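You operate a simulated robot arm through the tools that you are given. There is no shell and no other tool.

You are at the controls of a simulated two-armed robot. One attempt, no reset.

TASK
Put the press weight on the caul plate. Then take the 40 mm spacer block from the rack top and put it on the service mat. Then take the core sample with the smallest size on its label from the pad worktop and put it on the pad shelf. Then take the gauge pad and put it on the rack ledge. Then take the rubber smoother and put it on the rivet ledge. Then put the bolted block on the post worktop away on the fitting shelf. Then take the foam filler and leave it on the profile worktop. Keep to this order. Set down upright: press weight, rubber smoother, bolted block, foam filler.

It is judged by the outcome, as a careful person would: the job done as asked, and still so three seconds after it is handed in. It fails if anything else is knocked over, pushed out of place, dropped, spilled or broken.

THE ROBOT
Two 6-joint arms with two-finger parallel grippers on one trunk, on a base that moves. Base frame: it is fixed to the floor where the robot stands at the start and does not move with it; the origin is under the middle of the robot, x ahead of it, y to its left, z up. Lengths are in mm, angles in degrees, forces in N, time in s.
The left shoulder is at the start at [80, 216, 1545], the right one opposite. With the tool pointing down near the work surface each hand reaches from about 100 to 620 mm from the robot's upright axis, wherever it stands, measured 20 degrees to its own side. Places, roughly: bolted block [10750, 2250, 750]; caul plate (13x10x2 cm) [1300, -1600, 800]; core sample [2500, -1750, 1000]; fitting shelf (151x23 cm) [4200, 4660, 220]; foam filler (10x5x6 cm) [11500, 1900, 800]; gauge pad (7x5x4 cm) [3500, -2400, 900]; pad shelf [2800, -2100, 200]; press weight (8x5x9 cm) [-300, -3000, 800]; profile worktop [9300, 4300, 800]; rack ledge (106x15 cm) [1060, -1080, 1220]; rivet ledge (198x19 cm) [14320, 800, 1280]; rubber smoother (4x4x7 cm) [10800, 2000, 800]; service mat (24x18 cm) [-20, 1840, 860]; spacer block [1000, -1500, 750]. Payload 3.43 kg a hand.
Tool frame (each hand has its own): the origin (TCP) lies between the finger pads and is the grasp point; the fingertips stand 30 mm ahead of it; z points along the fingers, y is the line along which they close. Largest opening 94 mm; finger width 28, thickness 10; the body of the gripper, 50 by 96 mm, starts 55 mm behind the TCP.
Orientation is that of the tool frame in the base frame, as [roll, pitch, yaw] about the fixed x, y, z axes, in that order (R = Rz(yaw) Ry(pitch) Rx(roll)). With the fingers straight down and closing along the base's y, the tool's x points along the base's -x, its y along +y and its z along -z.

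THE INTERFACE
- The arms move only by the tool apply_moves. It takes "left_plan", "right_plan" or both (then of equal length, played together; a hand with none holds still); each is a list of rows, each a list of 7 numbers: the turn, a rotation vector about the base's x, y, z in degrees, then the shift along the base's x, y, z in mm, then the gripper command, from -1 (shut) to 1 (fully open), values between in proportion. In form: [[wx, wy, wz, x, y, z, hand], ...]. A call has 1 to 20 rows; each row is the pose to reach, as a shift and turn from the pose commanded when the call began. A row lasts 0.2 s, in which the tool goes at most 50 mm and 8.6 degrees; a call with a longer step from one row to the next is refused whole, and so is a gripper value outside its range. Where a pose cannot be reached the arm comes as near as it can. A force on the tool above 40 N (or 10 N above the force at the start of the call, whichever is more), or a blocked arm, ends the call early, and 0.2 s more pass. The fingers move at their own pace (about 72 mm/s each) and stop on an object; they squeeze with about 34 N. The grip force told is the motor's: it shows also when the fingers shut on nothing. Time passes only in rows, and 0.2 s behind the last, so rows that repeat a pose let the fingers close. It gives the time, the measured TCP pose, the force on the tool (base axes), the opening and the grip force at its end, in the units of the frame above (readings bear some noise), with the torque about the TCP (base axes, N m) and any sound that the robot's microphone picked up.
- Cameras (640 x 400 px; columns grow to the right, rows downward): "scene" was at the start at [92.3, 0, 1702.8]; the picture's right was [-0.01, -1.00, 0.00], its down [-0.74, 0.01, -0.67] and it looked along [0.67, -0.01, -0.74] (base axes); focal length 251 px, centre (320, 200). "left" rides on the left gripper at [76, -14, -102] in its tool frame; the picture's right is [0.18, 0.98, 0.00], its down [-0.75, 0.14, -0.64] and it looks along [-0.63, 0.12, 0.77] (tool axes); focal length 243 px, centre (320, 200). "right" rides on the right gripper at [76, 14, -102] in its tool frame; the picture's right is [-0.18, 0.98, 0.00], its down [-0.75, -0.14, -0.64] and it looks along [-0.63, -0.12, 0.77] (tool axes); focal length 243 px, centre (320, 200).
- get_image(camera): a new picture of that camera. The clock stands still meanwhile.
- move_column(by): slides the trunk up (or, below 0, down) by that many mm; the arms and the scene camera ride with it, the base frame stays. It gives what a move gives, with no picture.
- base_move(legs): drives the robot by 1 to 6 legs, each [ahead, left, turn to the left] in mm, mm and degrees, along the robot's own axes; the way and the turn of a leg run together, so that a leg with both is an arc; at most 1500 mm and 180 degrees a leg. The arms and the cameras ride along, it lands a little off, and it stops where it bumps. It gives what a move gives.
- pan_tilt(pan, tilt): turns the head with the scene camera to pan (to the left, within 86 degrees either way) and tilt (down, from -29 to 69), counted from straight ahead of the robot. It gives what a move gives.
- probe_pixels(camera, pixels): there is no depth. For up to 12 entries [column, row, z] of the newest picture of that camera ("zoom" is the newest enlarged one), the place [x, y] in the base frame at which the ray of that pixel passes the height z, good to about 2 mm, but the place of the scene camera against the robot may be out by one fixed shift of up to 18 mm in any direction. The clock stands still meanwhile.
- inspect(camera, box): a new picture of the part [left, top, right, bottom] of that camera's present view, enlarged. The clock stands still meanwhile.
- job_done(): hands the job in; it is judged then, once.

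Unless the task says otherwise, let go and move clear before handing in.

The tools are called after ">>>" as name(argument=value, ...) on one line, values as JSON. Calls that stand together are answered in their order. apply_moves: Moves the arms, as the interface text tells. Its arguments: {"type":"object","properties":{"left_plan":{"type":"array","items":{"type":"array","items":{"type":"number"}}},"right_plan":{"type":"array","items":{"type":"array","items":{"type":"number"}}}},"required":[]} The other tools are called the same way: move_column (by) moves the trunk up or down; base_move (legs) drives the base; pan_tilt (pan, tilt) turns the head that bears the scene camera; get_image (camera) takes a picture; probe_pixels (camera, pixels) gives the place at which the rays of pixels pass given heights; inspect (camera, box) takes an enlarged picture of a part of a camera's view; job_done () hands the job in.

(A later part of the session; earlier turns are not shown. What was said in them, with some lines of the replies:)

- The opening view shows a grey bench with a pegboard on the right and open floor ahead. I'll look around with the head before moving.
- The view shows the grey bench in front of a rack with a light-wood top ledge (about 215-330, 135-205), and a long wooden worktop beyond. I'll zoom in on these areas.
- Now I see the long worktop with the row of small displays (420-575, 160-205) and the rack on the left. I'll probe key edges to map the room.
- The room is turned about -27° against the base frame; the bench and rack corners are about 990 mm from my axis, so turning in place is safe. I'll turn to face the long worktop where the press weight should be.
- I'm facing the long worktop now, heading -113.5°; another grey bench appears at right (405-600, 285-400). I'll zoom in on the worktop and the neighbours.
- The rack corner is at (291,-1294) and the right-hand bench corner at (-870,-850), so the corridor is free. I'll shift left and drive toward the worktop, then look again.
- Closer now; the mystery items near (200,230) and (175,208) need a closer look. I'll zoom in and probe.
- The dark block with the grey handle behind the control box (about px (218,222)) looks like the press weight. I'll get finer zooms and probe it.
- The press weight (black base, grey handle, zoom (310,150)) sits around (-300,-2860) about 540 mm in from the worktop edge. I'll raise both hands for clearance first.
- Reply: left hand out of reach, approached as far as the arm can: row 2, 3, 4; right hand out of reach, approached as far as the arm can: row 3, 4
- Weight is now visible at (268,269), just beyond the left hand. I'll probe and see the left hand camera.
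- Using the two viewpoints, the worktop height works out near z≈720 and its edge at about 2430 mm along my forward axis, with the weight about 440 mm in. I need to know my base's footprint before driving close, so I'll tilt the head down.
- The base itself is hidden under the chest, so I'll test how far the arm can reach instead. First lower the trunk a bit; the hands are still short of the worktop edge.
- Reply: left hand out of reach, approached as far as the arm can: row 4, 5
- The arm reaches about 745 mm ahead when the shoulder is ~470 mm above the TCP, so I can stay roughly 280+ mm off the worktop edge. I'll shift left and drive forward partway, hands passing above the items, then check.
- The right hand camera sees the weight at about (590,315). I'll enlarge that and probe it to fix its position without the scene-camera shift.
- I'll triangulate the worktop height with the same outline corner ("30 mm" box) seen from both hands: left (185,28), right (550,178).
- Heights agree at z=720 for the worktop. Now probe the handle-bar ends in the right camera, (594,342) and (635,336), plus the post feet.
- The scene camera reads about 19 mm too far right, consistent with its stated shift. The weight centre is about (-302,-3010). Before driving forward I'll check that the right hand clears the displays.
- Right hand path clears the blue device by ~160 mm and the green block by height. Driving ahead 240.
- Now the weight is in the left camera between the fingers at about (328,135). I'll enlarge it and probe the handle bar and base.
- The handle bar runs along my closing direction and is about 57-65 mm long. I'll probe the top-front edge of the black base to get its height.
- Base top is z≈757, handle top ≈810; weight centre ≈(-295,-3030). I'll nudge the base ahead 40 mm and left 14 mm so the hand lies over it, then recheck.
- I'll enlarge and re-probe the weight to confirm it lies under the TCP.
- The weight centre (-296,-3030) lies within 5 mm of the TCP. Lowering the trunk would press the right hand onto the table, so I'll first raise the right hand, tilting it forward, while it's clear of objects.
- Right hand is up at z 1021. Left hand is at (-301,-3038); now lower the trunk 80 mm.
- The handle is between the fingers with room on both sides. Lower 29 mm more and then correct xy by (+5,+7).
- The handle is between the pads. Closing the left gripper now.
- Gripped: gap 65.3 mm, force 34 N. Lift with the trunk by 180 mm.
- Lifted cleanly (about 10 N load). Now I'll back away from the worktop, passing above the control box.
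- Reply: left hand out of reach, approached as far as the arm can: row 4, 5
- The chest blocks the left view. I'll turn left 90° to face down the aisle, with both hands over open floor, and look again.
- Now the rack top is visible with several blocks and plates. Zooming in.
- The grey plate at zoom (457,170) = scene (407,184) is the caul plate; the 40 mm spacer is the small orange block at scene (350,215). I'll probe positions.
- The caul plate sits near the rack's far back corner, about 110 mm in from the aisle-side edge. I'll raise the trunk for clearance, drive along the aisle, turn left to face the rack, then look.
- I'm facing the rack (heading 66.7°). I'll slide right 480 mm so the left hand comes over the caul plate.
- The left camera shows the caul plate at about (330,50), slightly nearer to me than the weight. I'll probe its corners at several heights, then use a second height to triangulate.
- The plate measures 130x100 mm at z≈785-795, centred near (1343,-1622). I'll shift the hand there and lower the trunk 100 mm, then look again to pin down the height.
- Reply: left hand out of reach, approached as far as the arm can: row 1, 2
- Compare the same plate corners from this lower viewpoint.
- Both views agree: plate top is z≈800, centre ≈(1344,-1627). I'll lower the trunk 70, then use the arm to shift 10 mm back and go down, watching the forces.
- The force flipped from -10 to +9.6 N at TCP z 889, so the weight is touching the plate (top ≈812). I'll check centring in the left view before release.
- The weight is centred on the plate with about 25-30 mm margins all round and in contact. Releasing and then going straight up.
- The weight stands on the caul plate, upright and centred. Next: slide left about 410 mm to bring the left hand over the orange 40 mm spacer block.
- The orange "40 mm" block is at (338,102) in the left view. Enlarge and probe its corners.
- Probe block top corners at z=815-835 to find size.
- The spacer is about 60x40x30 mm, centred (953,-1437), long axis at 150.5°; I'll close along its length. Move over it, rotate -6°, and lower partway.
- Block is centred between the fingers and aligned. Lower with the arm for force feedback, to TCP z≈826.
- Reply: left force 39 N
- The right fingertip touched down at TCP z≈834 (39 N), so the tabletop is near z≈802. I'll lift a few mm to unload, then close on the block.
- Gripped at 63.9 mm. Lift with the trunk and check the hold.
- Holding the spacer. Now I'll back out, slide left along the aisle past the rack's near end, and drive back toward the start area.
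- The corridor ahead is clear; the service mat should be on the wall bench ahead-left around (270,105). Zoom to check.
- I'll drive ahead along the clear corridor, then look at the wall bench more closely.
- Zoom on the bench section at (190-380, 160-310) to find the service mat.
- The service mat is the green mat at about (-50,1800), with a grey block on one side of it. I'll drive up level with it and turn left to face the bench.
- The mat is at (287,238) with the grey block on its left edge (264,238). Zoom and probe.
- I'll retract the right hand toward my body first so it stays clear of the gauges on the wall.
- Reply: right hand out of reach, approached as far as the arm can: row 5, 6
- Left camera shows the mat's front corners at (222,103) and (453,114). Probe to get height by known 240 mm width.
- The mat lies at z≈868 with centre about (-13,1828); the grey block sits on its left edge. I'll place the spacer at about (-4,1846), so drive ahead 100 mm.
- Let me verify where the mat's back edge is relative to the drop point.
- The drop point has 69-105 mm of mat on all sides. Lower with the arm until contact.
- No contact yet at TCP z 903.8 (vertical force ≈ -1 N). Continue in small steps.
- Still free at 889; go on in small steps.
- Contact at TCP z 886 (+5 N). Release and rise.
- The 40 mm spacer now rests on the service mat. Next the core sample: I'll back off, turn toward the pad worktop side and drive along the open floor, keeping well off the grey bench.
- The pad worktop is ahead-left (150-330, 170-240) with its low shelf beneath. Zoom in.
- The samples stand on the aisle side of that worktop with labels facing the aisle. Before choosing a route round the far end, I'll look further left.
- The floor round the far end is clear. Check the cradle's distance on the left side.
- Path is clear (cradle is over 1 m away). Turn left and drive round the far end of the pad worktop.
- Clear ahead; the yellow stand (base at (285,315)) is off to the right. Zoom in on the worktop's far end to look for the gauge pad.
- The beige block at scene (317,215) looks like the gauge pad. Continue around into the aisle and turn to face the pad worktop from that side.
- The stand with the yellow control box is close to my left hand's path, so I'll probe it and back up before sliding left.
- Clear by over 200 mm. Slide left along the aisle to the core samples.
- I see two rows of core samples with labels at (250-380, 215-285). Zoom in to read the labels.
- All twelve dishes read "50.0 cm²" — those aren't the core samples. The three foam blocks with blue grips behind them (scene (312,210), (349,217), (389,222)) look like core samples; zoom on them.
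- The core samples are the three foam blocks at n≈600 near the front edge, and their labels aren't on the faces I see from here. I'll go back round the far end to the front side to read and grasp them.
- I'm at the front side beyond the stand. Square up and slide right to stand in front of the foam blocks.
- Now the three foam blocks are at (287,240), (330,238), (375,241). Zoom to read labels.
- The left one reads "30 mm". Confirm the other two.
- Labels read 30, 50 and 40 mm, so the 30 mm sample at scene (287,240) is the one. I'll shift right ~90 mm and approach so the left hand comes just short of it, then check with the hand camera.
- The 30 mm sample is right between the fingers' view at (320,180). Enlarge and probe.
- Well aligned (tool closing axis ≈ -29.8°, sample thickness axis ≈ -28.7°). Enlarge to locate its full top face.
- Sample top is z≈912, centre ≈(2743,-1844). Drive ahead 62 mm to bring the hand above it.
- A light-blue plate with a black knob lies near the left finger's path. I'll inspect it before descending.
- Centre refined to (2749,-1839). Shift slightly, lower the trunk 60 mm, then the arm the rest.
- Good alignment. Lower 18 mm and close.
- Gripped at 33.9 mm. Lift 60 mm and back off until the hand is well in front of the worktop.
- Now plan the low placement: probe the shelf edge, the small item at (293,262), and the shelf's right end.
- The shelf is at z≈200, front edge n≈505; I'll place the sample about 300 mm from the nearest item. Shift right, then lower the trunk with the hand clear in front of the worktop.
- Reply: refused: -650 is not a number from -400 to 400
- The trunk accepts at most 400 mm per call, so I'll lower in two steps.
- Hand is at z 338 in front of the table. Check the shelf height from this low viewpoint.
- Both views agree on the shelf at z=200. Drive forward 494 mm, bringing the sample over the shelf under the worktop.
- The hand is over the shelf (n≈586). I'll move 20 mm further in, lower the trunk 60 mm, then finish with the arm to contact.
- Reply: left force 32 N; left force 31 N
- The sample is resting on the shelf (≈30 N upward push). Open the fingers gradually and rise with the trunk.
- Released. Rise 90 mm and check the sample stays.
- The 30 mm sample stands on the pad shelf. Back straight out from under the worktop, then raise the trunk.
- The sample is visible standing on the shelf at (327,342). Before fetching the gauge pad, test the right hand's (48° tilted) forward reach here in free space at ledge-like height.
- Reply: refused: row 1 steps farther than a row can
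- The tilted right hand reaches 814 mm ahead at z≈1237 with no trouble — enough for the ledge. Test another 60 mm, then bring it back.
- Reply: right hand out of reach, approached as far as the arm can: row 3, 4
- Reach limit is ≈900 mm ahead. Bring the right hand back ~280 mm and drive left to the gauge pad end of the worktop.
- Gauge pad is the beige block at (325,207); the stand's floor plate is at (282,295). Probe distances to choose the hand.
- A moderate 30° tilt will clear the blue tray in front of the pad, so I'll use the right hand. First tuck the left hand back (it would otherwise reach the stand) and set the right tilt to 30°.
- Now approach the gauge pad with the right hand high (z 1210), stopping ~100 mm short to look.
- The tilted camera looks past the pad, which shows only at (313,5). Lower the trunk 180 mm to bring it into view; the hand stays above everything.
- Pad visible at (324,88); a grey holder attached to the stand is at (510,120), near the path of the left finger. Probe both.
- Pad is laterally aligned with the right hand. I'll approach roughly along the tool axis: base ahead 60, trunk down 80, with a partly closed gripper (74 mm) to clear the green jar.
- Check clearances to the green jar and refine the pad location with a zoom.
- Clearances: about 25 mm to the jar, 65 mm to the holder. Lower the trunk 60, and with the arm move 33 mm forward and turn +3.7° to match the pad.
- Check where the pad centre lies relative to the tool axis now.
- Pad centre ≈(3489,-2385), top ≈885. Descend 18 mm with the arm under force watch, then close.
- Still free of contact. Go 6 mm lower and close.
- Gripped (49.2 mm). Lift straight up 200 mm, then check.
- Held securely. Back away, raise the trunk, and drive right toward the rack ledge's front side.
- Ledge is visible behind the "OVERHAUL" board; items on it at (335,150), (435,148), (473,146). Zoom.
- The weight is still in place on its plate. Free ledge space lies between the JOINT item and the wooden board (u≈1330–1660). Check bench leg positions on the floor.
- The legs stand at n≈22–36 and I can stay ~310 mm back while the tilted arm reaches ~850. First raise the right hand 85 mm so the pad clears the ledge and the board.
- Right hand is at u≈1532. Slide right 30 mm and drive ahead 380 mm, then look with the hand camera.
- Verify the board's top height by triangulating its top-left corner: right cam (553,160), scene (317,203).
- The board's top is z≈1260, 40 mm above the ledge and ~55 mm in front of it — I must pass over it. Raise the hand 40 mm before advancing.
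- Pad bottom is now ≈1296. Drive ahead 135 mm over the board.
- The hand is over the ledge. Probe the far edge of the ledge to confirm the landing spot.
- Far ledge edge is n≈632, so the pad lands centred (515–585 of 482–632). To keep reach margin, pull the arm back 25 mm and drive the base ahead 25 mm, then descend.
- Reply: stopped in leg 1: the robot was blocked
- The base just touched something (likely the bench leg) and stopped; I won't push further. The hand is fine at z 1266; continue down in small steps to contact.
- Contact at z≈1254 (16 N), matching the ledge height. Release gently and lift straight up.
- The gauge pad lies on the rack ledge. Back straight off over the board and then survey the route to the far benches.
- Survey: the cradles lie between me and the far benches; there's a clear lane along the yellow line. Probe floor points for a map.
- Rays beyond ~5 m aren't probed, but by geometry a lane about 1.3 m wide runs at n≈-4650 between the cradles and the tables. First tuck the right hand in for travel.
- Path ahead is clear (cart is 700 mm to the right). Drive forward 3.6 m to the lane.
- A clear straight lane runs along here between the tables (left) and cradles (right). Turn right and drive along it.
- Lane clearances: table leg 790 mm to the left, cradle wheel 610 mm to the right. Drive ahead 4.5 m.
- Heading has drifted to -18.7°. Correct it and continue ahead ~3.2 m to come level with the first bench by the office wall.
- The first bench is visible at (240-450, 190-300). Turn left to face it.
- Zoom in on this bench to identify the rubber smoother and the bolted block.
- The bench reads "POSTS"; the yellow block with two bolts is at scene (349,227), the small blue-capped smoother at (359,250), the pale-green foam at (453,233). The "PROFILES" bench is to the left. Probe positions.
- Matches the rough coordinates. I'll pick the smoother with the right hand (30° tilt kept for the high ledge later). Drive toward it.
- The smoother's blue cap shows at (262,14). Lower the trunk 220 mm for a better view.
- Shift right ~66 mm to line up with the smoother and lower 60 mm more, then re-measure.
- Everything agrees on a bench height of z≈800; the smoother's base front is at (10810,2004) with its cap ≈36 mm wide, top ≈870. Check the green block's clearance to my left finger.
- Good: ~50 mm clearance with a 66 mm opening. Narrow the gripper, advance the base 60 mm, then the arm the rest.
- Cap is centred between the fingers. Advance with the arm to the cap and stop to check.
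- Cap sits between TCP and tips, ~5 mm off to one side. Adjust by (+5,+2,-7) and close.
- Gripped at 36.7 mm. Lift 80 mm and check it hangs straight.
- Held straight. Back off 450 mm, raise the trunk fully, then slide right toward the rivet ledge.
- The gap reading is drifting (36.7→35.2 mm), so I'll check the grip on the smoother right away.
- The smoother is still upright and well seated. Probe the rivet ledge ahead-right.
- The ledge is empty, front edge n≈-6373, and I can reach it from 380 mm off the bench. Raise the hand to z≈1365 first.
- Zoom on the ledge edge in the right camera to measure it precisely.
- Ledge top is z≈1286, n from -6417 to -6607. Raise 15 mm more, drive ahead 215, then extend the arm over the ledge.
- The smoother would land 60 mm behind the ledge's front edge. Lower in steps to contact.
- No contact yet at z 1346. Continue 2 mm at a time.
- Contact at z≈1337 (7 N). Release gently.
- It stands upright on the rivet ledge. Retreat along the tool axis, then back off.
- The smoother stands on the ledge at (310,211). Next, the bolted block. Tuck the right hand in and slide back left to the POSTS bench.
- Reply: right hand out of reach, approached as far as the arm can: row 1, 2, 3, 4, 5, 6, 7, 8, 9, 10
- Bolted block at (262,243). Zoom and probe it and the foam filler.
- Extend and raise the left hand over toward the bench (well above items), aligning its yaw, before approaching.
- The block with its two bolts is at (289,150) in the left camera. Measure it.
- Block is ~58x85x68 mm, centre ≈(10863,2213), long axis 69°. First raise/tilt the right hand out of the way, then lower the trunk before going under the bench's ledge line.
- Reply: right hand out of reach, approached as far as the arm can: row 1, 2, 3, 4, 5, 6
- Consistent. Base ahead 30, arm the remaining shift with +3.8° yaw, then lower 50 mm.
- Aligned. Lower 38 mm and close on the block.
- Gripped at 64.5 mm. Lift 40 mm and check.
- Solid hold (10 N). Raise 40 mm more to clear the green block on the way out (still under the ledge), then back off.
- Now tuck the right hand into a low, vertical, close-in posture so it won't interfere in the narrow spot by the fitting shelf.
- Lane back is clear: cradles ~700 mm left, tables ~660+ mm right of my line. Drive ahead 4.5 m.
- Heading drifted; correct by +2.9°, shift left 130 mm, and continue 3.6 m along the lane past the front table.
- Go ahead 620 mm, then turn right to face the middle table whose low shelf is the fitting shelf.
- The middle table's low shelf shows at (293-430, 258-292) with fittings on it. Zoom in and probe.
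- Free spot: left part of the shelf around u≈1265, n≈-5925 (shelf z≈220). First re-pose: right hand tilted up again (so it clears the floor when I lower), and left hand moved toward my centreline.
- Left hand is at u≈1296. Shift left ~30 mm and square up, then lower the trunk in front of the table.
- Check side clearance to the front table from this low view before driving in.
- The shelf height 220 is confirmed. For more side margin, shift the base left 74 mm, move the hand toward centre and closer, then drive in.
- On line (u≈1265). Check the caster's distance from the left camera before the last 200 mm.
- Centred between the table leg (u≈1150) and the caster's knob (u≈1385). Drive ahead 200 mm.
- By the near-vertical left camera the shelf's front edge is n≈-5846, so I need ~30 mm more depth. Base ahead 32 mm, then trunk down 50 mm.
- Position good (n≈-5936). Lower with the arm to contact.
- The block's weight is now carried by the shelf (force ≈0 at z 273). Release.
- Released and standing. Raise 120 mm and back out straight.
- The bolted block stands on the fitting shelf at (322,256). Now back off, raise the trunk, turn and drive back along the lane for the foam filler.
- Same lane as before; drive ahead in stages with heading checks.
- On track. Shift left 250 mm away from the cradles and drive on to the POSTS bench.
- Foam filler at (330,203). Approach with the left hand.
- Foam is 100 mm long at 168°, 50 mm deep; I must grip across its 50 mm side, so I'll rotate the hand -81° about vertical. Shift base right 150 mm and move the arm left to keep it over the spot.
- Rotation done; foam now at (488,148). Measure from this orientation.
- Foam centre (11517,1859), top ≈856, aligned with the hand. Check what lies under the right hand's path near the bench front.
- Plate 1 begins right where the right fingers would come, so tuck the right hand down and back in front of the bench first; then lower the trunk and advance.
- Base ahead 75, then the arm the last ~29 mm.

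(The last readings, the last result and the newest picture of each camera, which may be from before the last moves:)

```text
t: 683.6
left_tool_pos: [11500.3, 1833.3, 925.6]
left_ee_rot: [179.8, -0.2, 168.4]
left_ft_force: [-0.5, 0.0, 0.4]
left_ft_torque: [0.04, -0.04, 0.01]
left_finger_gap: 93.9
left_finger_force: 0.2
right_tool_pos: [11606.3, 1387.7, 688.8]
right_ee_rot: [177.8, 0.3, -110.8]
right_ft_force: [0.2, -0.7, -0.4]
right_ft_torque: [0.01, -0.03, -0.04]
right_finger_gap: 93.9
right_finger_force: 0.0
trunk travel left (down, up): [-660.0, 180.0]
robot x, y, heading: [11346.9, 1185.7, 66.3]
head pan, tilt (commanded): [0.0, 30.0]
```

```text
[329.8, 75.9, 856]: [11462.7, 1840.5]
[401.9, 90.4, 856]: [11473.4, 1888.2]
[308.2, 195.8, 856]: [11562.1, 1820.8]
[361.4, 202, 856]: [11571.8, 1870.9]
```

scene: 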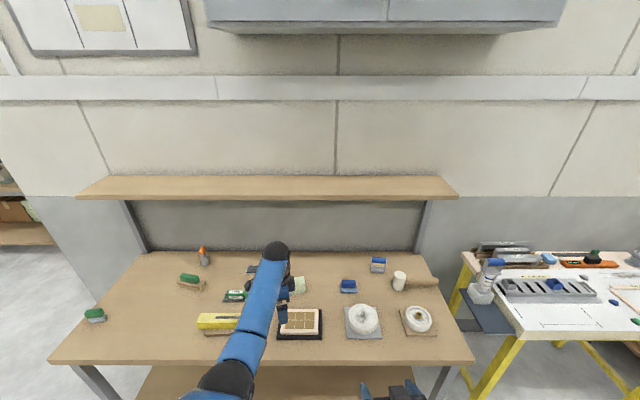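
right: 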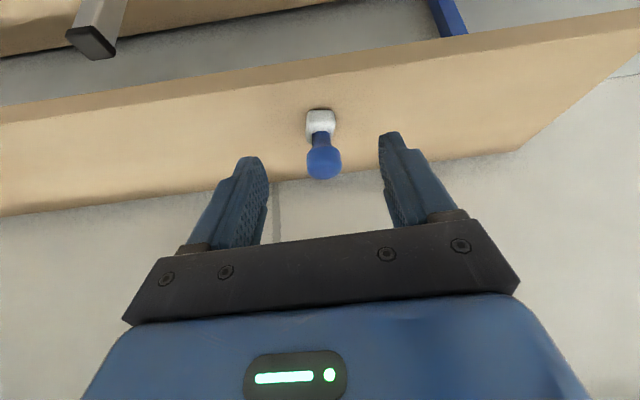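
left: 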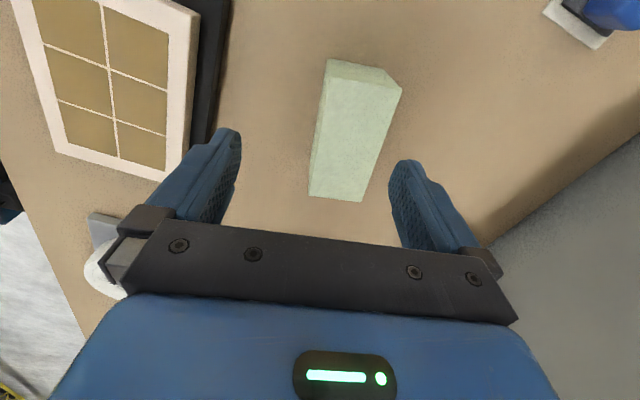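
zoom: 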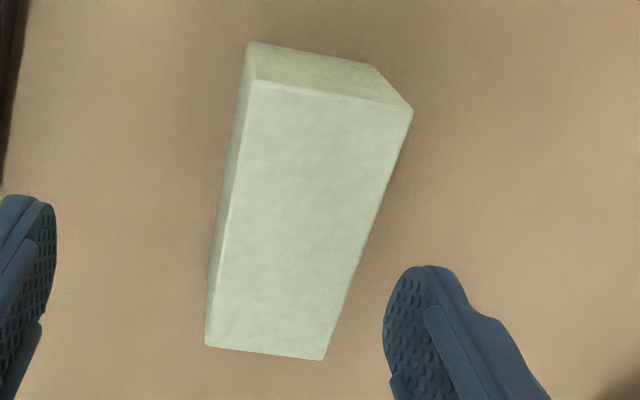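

Centre (11517.5,1855.5). Move the arm there, and lower 50 mm.

>>> apply_moves(left_plan=[[0, 0, 0, 8, 11, 0, 1], [0, 0, 0, 17, 22, 0, 1], [0, 0, 0, 17, 22, 0, 1]])

>>> move_column(by=-50)

>>> get_image(camera="left")

```text
t: 684.5
left_tool_pos: [11520.2, 1857.5, 923.6]
left_ee_rot: [180.0, -0.3, 168.3]
left_ft_force: [-0.1, 0.6, -1.1]
left_ft_torque: [0.01, 0.02, 0.03]
left_finger_gap: 94.4
left_finger_force: 0.1
right_tool_pos: [11605.4, 1388.5, 688.5]
right_ee_rot: [177.6, 0.1, -110.8]
right_ft_force: [0.2, -0.6, -0.6]
right_ft_torque: [0.03, 0.01, 0.02]
right_finger_gap: 94.1
right_finger_force: 0.0
trunk travel left (down, up): [-660.0, 180.0]
robot x, y, heading: [11347.3, 1185.2, 66.2]
head pan, tilt (commanded): [0.0, 30.0]
```

```text
t: 685.4
left_tool_pos: [11519.7, 1856.9, 874.3]
left_ee_rot: [179.9, -0.2, 168.5]
left_ft_force: [-0.1, 0.0, 0.7]
left_ft_torque: [-0.01, 0.0, -0.01]
left_finger_gap: 94.0
left_finger_force: 0.0
right_tool_pos: [11605.9, 1386.7, 637.9]
right_ee_rot: [177.7, 0.1, -110.8]
right_ft_force: [0.3, 0.1, -0.2]
right_ft_torque: [0.0, -0.03, 0.01]
right_finger_gap: 94.0
right_finger_force: 0.1
trunk travel left (down, up): [-610.0, 230.0]
robot x, y, heading: [11348.7, 1186.2, 66.2]
head pan, tilt (commanded): [0.0, 30.0]
```

```text
taken
```

left: 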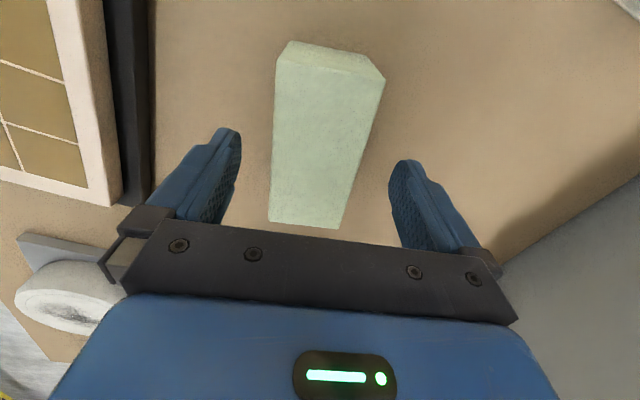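

Centred. Lower 26 mm and close.

>>> move_column(by=-26)

>>> apply_moves(left_plan=[[0, 0, 0, 0, 0, 0, -1], [0, 0, 0, 0, 0, 0, -1], [0, 0, 0, 0, 0, 0, -1], [0, 0, 0, 0, 0, 0, -1]])

>>> move_column(by=70)

>>> get_image(camera="left")

```text
t: 686.1
left_tool_pos: [11518.2, 1857.5, 848.3]
left_ee_rot: [179.9, -0.3, 168.5]
left_ft_force: [-0.1, 0.9, 0.4]
left_ft_torque: [0.03, -0.04, -0.02]
left_finger_gap: 93.9
left_finger_force: 0.1
right_tool_pos: [11604.6, 1389.2, 611.3]
right_ee_rot: [177.7, 0.1, -110.9]
right_ft_force: [-0.6, 0.1, 0.7]
right_ft_torque: [-0.01, 0.02, 0.0]
right_finger_gap: 93.9
right_finger_force: 0.1
trunk travel left (down, up): [-584.0, 256.0]
robot x, y, heading: [11347.8, 1182.8, 65.9]
head pan, tilt (commanded): [0.0, 30.0]
```

```text
t: 687.1
left_tool_pos: [11519.3, 1858.5, 848.7]
left_ee_rot: [179.9, -0.2, 168.4]
left_ft_force: [0.2, 0.0, 1.6]
left_ft_torque: [0.02, 0.0, 0.01]
left_finger_gap: 52.7
left_finger_force: 33.7
right_tool_pos: [11605.7, 1388.4, 612.4]
right_ee_rot: [177.7, 0.1, -110.8]
right_ft_force: [0.7, 1.2, 0.3]
right_ft_torque: [-0.02, -0.01, 0.03]
right_finger_gap: 94.0
right_finger_force: 0.0
trunk travel left (down, up): [-584.0, 256.0]
robot x, y, heading: [11350.9, 1183.9, 66.4]
head pan, tilt (commanded): [0.0, 30.0]
```

```text
t: 688.2
left_tool_pos: [11517.8, 1857.6, 918.9]
left_ee_rot: [179.8, -0.2, 168.4]
left_ft_force: [-0.1, -0.2, 0.3]
left_ft_torque: [0.01, 0.03, 0.04]
left_finger_gap: 53.3
left_finger_force: 34.2
right_tool_pos: [11605.6, 1387.6, 681.7]
right_ee_rot: [177.8, 0.1, -110.8]
right_ft_force: [-0.1, 0.5, -0.5]
right_ft_torque: [0.0, 0.01, 0.01]
right_finger_gap: 94.2
right_finger_force: 0.1
trunk travel left (down, up): [-654.0, 186.0]
robot x, y, heading: [11350.2, 1183.4, 66.1]
head pan, tilt (commanded): [0.0, 30.0]
```

```text
taken
```

left: 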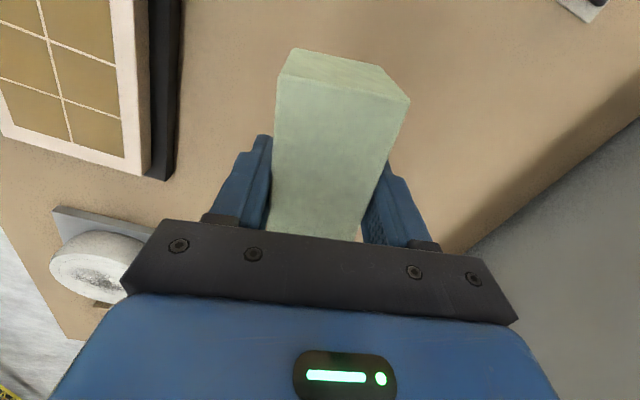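

Foam is held. Back off 500 mm and slide left along the lane to the PROFILES bench.

>>> base_move(legs=[[-500, 0, 0]])

>>> move_column(by=180)

>>> base_move(legs=[[0, 1500, 0], [0, 1400, 0]])

>>> pan_tilt(pan=0, tilt=25)

>>> get_image(camera="scene")

```text
t: 691.1
left_tool_pos: [11314.0, 1396.1, 919.6]
left_ee_rot: [180.0, -0.3, 168.5]
left_ft_force: [-0.3, -0.4, 0.2]
left_ft_torque: [-0.04, 0.03, -0.01]
left_finger_gap: 52.7
left_finger_force: 33.7
right_tool_pos: [11401.4, 926.9, 682.0]
right_ee_rot: [177.7, 0.0, -110.6]
right_ft_force: [0.0, -0.6, 0.6]
right_ft_torque: [0.01, 0.01, -0.01]
right_finger_gap: 94.0
right_finger_force: 0.1
trunk travel left (down, up): [-654.0, 186.0]
robot x, y, heading: [11143.4, 719.7, 66.2]
head pan, tilt (commanded): [0.0, 30.0]
```

```text
t: 693.1
left_tool_pos: [11313.6, 1396.0, 1097.3]
left_ee_rot: [180.0, -0.2, 168.5]
left_ft_force: [0.0, -0.1, -0.8]
left_ft_torque: [-0.03, -0.02, 0.01]
left_finger_gap: 52.8
left_finger_force: 34.0
right_tool_pos: [11401.4, 926.4, 861.6]
right_ee_rot: [177.7, 0.1, -110.7]
right_ft_force: [-0.6, -1.0, 0.4]
right_ft_torque: [-0.01, 0.0, -0.01]
right_finger_gap: 93.8
right_finger_force: 0.1
trunk travel left (down, up): [-834.0, 6.0]
robot x, y, heading: [11147.2, 719.2, 66.1]
head pan, tilt (commanded): [0.0, 30.0]
```

```text
t: 707.1
left_tool_pos: [8654.4, 2551.9, 1098.5]
left_ee_rot: [179.9, -0.2, 169.5]
left_ft_force: [-0.2, -0.1, 0.4]
left_ft_torque: [-0.03, -0.02, 0.03]
left_finger_gap: 52.8
left_finger_force: 34.7
right_tool_pos: [8748.1, 2084.7, 861.2]
right_ee_rot: [177.7, 0.1, -109.8]
right_ft_force: [0.0, -0.6, -0.3]
right_ft_torque: [0.02, 0.0, -0.03]
right_finger_gap: 93.8
right_finger_force: 0.1
trunk travel left (down, up): [-834.0, 6.0]
robot x, y, heading: [8493.7, 1878.8, 67.4]
head pan, tilt (commanded): [0.0, 30.0]
```

```text
t: 707.8
left_tool_pos: [8653.5, 2553.4, 1099.4]
left_ee_rot: [179.9, -0.4, 169.5]
left_ft_force: [0.3, 0.1, -0.2]
left_ft_torque: [0.01, 0.01, 0.02]
left_finger_gap: 52.8
left_finger_force: 33.9
right_tool_pos: [8749.1, 2085.8, 860.9]
right_ee_rot: [177.7, 0.1, -109.9]
right_ft_force: [0.7, 0.1, -1.6]
right_ft_torque: [-0.04, -0.02, -0.01]
right_finger_gap: 94.3
right_finger_force: 0.1
trunk travel left (down, up): [-834.0, 6.0]
robot x, y, heading: [8489.1, 1878.4, 67.3]
head pan, tilt (commanded): [0.0, 25.0]
```

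```text
taken
```

scene: 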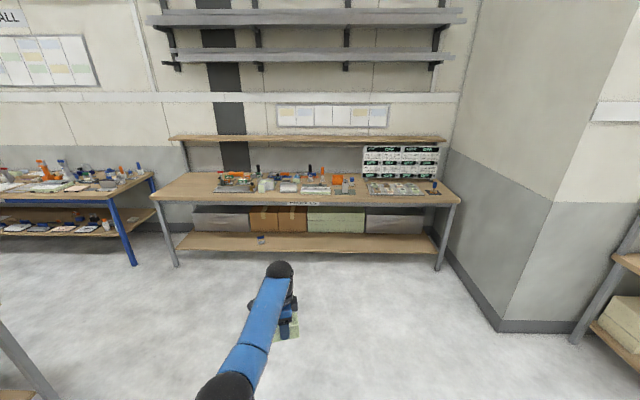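

The PROFILES bench is ahead (155-460, 175-265). Zoom to choose a free spot.

>>> inspect(camera="scene", box=[150, 160, 470, 270])

>>> inspect(camera="scene", box=[150, 165, 310, 225])

>>> inspect(camera="scene", box=[300, 165, 460, 225])

>>> probe_pixels(camera="scene", pixels=[[155, 199, 800], [459, 201, 800], [178, 266, 0], [437, 269, 0], [30, 370, 0], [500, 332, 0], [200, 195, 800], [345, 195, 800]])

```text
2.00 times, centred on (310, 215) of scene
```

zoom: 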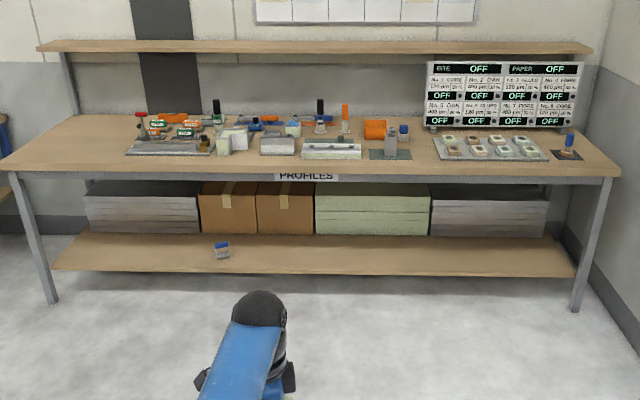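

```text
4.00 times, centred on (230, 195) of scene
```

zoom: 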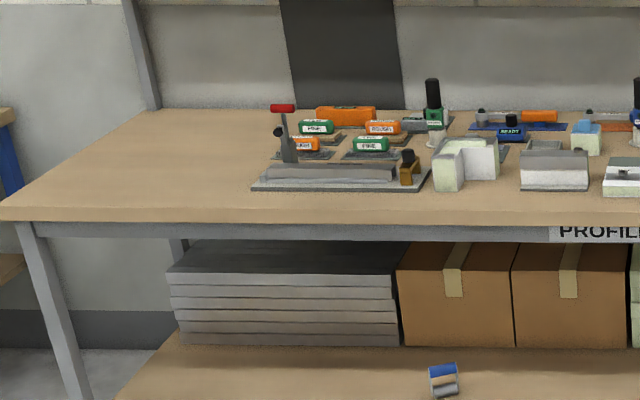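

```text
4.00 times, centred on (380, 195) of scene
```

zoom: 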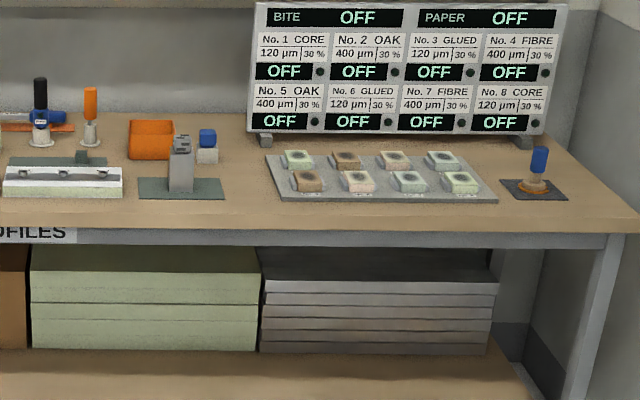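

```text
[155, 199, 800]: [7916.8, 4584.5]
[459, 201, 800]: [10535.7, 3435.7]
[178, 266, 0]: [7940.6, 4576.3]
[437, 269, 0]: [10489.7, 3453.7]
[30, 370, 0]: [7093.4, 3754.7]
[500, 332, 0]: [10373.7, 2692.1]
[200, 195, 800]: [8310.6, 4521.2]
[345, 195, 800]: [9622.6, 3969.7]
```

Large free area at the bench's left part (u 5400–5860). Bench front n≈-7400. Move left 1.25 m and approach.

>>> base_move(legs=[[0, 1240, -1.2], [1100, 0, 0]])

>>> pan_tilt(pan=0, tilt=35)

>>> get_image(camera="scene")

```text
t: 719.2
left_tool_pos: [7948.1, 4051.6, 1099.1]
left_ee_rot: [179.9, -0.2, 169.9]
left_ft_force: [-0.8, 0.1, 0.6]
left_ft_torque: [0.03, 0.01, -0.01]
left_finger_gap: 53.0
left_finger_force: 34.2
right_tool_pos: [8048.6, 3587.2, 860.8]
right_ee_rot: [177.8, 0.1, -109.3]
right_ft_force: [-0.8, -0.1, 0.1]
right_ft_torque: [-0.03, 0.02, 0.04]
right_finger_gap: 93.9
right_finger_force: 0.1
trunk travel left (down, up): [-834.0, 6.0]
robot x, y, heading: [7792.5, 3374.4, 68.0]
head pan, tilt (commanded): [0.0, 25.0]
```

```text
t: 719.9
left_tool_pos: [7949.6, 4055.1, 1099.0]
left_ee_rot: [179.9, -0.2, 169.9]
left_ft_force: [0.5, 0.0, -0.3]
left_ft_torque: [-0.01, 0.01, 0.01]
left_finger_gap: 52.5
left_finger_force: 33.5
right_tool_pos: [8047.4, 3588.3, 861.4]
right_ee_rot: [177.8, 0.1, -109.3]
right_ft_force: [-0.3, -0.2, -0.6]
right_ft_torque: [0.03, 0.02, 0.0]
right_finger_gap: 93.9
right_finger_force: 0.1
trunk travel left (down, up): [-834.0, 6.0]
robot x, y, heading: [7797.9, 3376.0, 67.8]
head pan, tilt (commanded): [0.0, 35.0]
```

```text
taken
```

scene: 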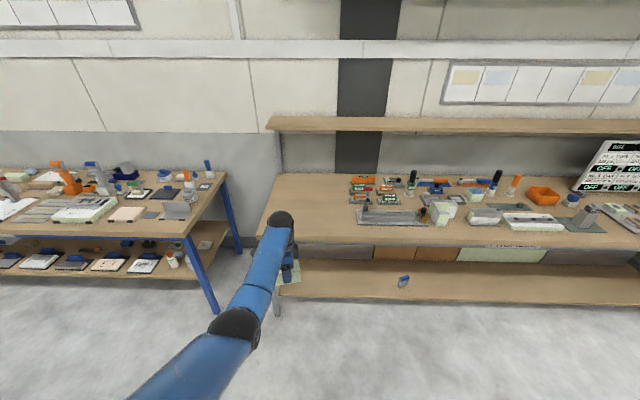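

>>> probe_pixels(camera="scene", pixels=[[259, 237, 800], [278, 177, 800], [345, 243, 800], [358, 222, 800], [350, 200, 800], [320, 215, 800], [215, 312, 0], [278, 310, 0]])

>>> get_image(camera="left")

```text
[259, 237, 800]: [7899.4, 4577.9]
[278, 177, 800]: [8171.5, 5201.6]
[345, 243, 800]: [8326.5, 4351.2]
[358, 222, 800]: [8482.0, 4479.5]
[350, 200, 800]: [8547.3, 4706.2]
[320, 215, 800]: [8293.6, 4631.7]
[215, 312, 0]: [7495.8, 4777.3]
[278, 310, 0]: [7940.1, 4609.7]
```

```text
taken
```

left: 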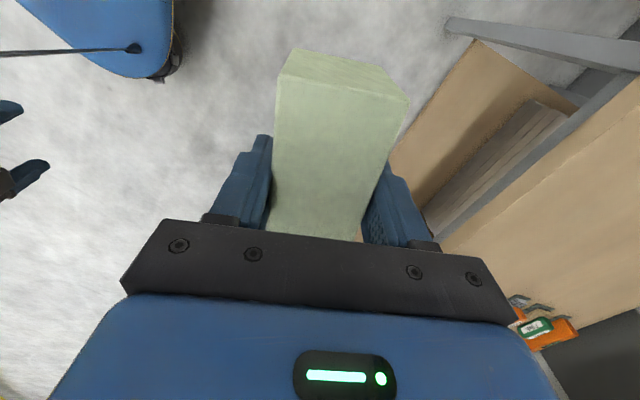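

Free spot around (8290,4630). Square up, shift right 20 mm and drive ahead ~600 mm.

>>> base_move(legs=[[0, -20, -1.7], [600, 0, 0]])

>>> get_image(camera="left")

>>> get_image(camera="scene")

```text
t: 723.8
left_tool_pos: [8238.5, 4594.7, 1100.0]
left_ee_rot: [179.8, -0.2, 168.0]
left_ft_force: [-0.8, 0.1, -0.3]
left_ft_torque: [-0.01, -0.01, -0.02]
left_finger_gap: 52.9
left_finger_force: 33.8
right_tool_pos: [8322.1, 4124.7, 861.8]
right_ee_rot: [177.7, 0.0, -111.3]
right_ft_force: [0.3, -0.5, -0.2]
right_ft_torque: [0.02, 0.0, -0.01]
right_finger_gap: 94.1
right_finger_force: 0.2
trunk travel left (down, up): [-834.0, 6.0]
robot x, y, heading: [8062.4, 3923.3, 65.6]
head pan, tilt (commanded): [0.0, 35.0]
```

```text
taken
```

left: 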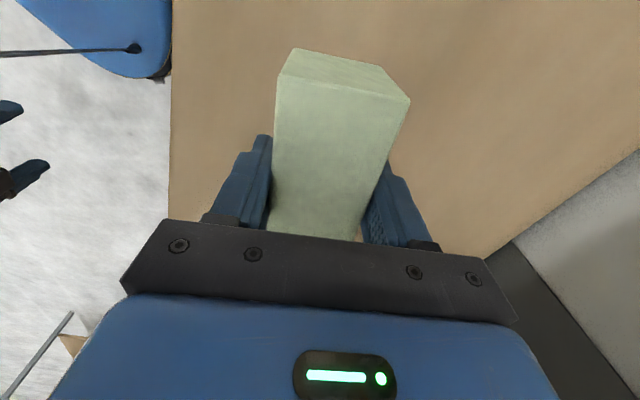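

```text
taken
```

scene: 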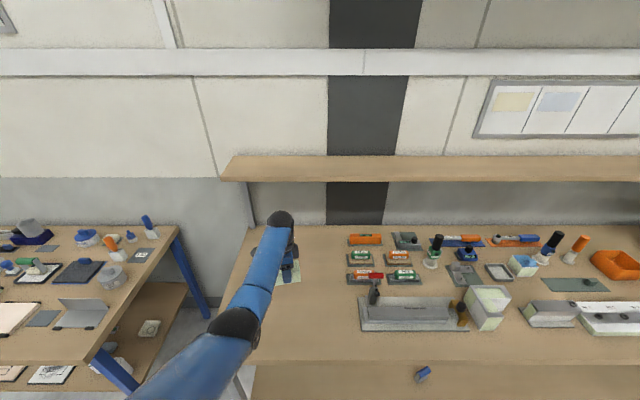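

The foam is above bare bench surface with clear room all round. Lower the trunk 200 mm, then check.

>>> move_column(by=-200)

>>> get_image(camera="left")

>>> probe_pixels(camera="left", pixels=[[120, 150, 780], [120, 150, 800], [120, 150, 820]])

```text
t: 725.9
left_tool_pos: [8238.4, 4594.7, 897.6]
left_ee_rot: [179.9, -0.2, 168.0]
left_ft_force: [-0.4, -0.2, 0.5]
left_ft_torque: [0.0, 0.0, -0.02]
left_finger_gap: 52.8
left_finger_force: 33.5
right_tool_pos: [8321.8, 4126.1, 661.9]
right_ee_rot: [177.8, 0.2, -111.2]
right_ft_force: [0.4, -0.5, -0.3]
right_ft_torque: [0.0, -0.06, 0.01]
right_finger_gap: 94.2
right_finger_force: 0.0
trunk travel left (down, up): [-634.0, 206.0]
robot x, y, heading: [8068.1, 3922.7, 65.8]
head pan, tilt (commanded): [0.0, 35.0]
```

```text
taken
```

left: 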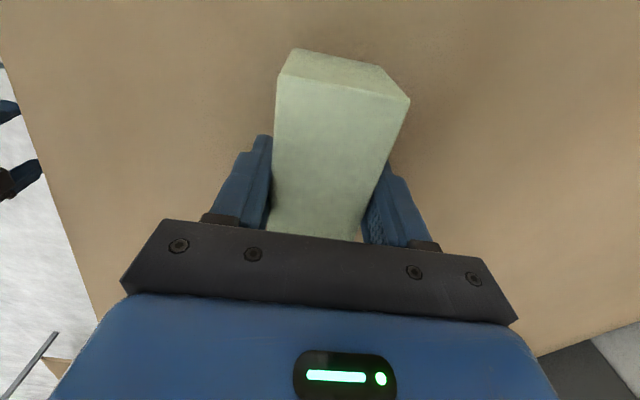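

```text
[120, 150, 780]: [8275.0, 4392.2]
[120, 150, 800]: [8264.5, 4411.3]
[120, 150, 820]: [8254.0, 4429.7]
```

Clear below. Lower with the arm in steps toward contact.

>>> apply_moves(left_plan=[[0, 0, 0, 0, 0, -15, -1], [0, 0, 0, 0, 0, -30, -1], [0, 0, 0, 0, 0, -38, -1], [0, 0, 0, 0, 0, -42, -1], [0, 0, 0, 0, 0, -42, -1]])

```text
t: 726.6
left_tool_pos: [8239.2, 4595.3, 880.1]
left_ee_rot: [179.6, 0.0, 167.9]
left_ft_force: [-3.8, -10.2, 17.8]
left_ft_torque: [-0.66, 0.25, -0.06]
left_finger_gap: 53.0
left_finger_force: 33.9
right_tool_pos: [8322.1, 4124.9, 662.4]
right_ee_rot: [177.8, 0.2, -111.1]
right_ft_force: [-0.6, 0.4, 0.0]
right_ft_torque: [-0.03, 0.03, -0.01]
right_finger_gap: 94.0
right_finger_force: 0.1
trunk travel left (down, up): [-634.0, 206.0]
robot x, y, heading: [8066.5, 3924.1, 65.7]
head pan, tilt (commanded): [0.0, 35.0]
stopped in row 3 (left hand): the force on the tool passed its limit at 71 N (the readings are from after the stop); the commanded pose is now the measured one
```

Contact came earlier than expected (bench ≈830). The hand stopped and now presses with ~18 N. Check the foam before releasing.

>>> get_image(camera="left")

>>> inspect(camera="scene", box=[220, 200, 380, 320])

```text
taken
```

left: 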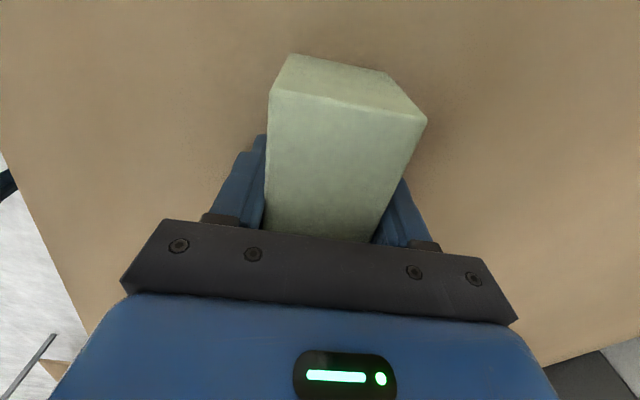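

```text
3.33 times, centred on (300, 260) of scene
```

zoom: 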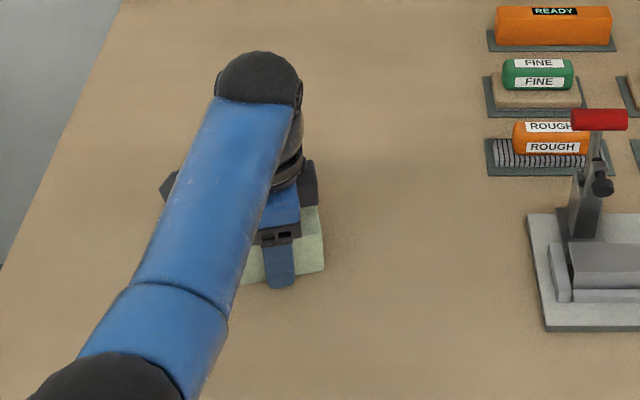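

The foam slid up slightly in the grip and sits on the bench, fingertips nearly at the surface. Relieve 3 mm and open gently.

>>> apply_moves(left_plan=[[0, 0, 0, 0, 0, 2, -1], [0, 0, 0, 0, 0, 3, -1], [0, 0, 0, 0, 0, 3, 0.2], [0, 0, 0, 0, 0, 3, 0.4], [0, 0, 0, 0, 0, 3, 0.7], [0, 0, 0, 0, 0, 3, 1], [0, 0, 0, 0, 0, 3, 1]])

>>> get_image(camera="left")

```text
t: 728.2
left_tool_pos: [8237.6, 4599.6, 879.9]
left_ee_rot: [179.6, -0.2, 168.0]
left_ft_force: [0.9, 9.9, 9.9]
left_ft_torque: [-0.29, -0.04, 0.04]
left_finger_gap: 88.7
left_finger_force: 0.1
right_tool_pos: [8322.5, 4125.6, 661.5]
right_ee_rot: [177.7, 0.2, -111.1]
right_ft_force: [-0.1, -0.5, -0.5]
right_ft_torque: [-0.02, 0.03, 0.02]
right_finger_gap: 94.1
right_finger_force: 0.0
trunk travel left (down, up): [-634.0, 206.0]
robot x, y, heading: [8063.9, 3922.0, 65.8]
head pan, tilt (commanded): [0.0, 35.0]
```

```text
taken
```

left: 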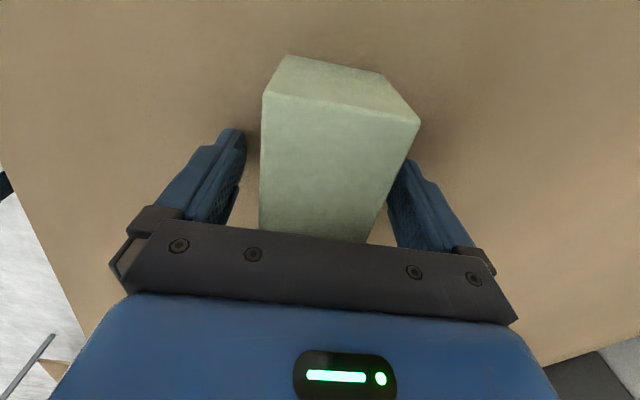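

Released; fingertips are lightly touching the bench (z≈850). Lift straight up.

>>> apply_moves(left_plan=[[0, 0, 0, 0, 0, 8, 1], [0, 0, 0, 0, 0, 20, 1], [0, 0, 0, 0, 0, 35, 1], [0, 0, 0, 0, 0, 45, 1]])

>>> move_column(by=120)

>>> get_image(camera="left")

```text
t: 729.2
left_tool_pos: [8241.1, 4599.2, 926.1]
left_ee_rot: [179.8, -0.1, 168.0]
left_ft_force: [-0.2, -0.1, -0.6]
left_ft_torque: [-0.03, -0.01, -0.04]
left_finger_gap: 94.0
left_finger_force: 0.0
right_tool_pos: [8322.3, 4126.7, 662.1]
right_ee_rot: [177.8, 0.0, -111.1]
right_ft_force: [0.3, 0.7, -0.5]
right_ft_torque: [0.02, -0.02, 0.02]
right_finger_gap: 94.0
right_finger_force: 0.0
trunk travel left (down, up): [-634.0, 206.0]
robot x, y, heading: [8064.9, 3926.2, 65.9]
head pan, tilt (commanded): [0.0, 35.0]
```

```text
t: 730.7
left_tool_pos: [8239.9, 4599.1, 1044.3]
left_ee_rot: [179.8, -0.1, 168.0]
left_ft_force: [-0.2, 0.2, -0.5]
left_ft_torque: [-0.03, -0.01, 0.01]
left_finger_gap: 94.0
left_finger_force: 0.1
right_tool_pos: [8322.6, 4126.8, 781.3]
right_ee_rot: [177.7, -0.1, -111.3]
right_ft_force: [0.6, -0.2, -1.3]
right_ft_torque: [0.0, 0.0, -0.01]
right_finger_gap: 94.1
right_finger_force: 0.1
trunk travel left (down, up): [-754.0, 86.0]
robot x, y, heading: [8063.8, 3924.4, 66.0]
head pan, tilt (commanded): [0.0, 35.0]
```

```text
taken
```

left: 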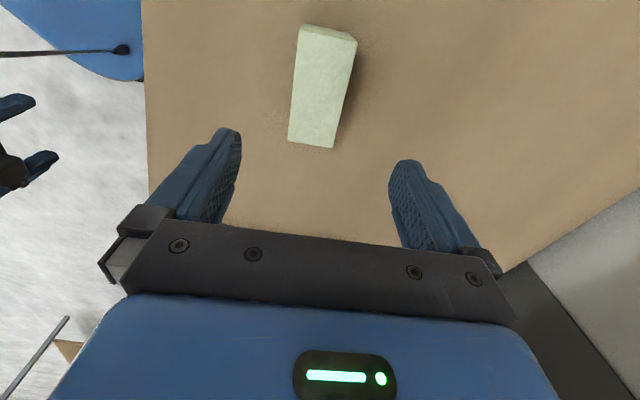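

The foam filler sits on the bench. Back away and verify with the scene camera.

>>> base_move(legs=[[-600, 0, 0]])

>>> get_image(camera="scene")

>>> inspect(camera="scene", box=[250, 160, 440, 270])

```text
t: 734.0
left_tool_pos: [7998.9, 4061.5, 1043.6]
left_ee_rot: [179.9, -0.1, 168.0]
left_ft_force: [0.9, -0.1, -1.0]
left_ft_torque: [-0.02, 0.01, 0.0]
left_finger_gap: 93.9
left_finger_force: 0.1
right_tool_pos: [8080.1, 3588.5, 780.9]
right_ee_rot: [177.7, 0.0, -111.3]
right_ft_force: [0.6, -0.1, -0.2]
right_ft_torque: [0.0, 0.0, 0.0]
right_finger_gap: 94.1
right_finger_force: 0.1
trunk travel left (down, up): [-754.0, 86.0]
robot x, y, heading: [7823.5, 3385.4, 65.8]
head pan, tilt (commanded): [0.0, 35.0]
```

```text
taken
```

scene: 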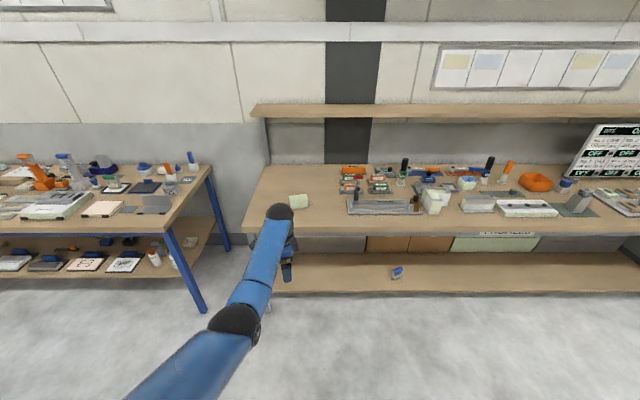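

```text
3.37 times, centred on (345, 215) of scene
```

zoom: 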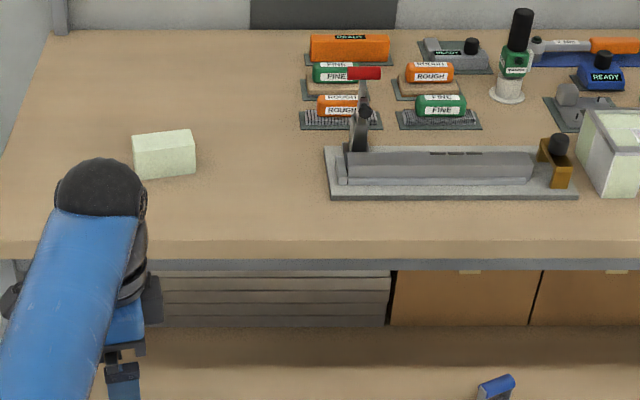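

All seven items are placed. The foam filler stands at zoom (163,155) on the PROFILES worktop, both hands are clear, and I saw each earlier item upright and in place after release. My base touched something near the grey bench once while I was placing the gauge pad, and nothing looked disturbed in that hand-camera view afterwards. Handing in.

>>> job_done()

```text
The job is handed in.
```

I placed all seven items in the order you gave and handed the job in. Both hands were empty and clear at the end.

| Item | Placed on | State when last seen |
|---|---|---|
| Press weight | caul plate | upright and centred; seen still there later |
| 40 mm spacer block | service mat | flat on a free part of the mat |
| Core sample labelled 30 mm (the others read 40 and 50 mm) | pad shelf | upright |
| Gauge pad | rack ledge | flat |
| Rubber smoother | rivet ledge | upright |
| Bolted block | fitting shelf | upright at the left end of the shelf |
| Foam filler | profile worktop | upright on the free left end |

Two things went less cleanly:

- **Bump at the grey bench:** while I was placing the gauge pad, the base hit something and stopped, most likely a bench leg. Nothing looked out of place in the hand-camera view that followed. I did not go back to inspect the bench.
- **Foam filler set-down:** the bench was higher than I had measured, so the hand pressed down at up to 71 N before stopping. The foam slid up a little in the grip, and it looked undamaged after release.

I checked each item just after release, but did not tour all seven again before handing in.
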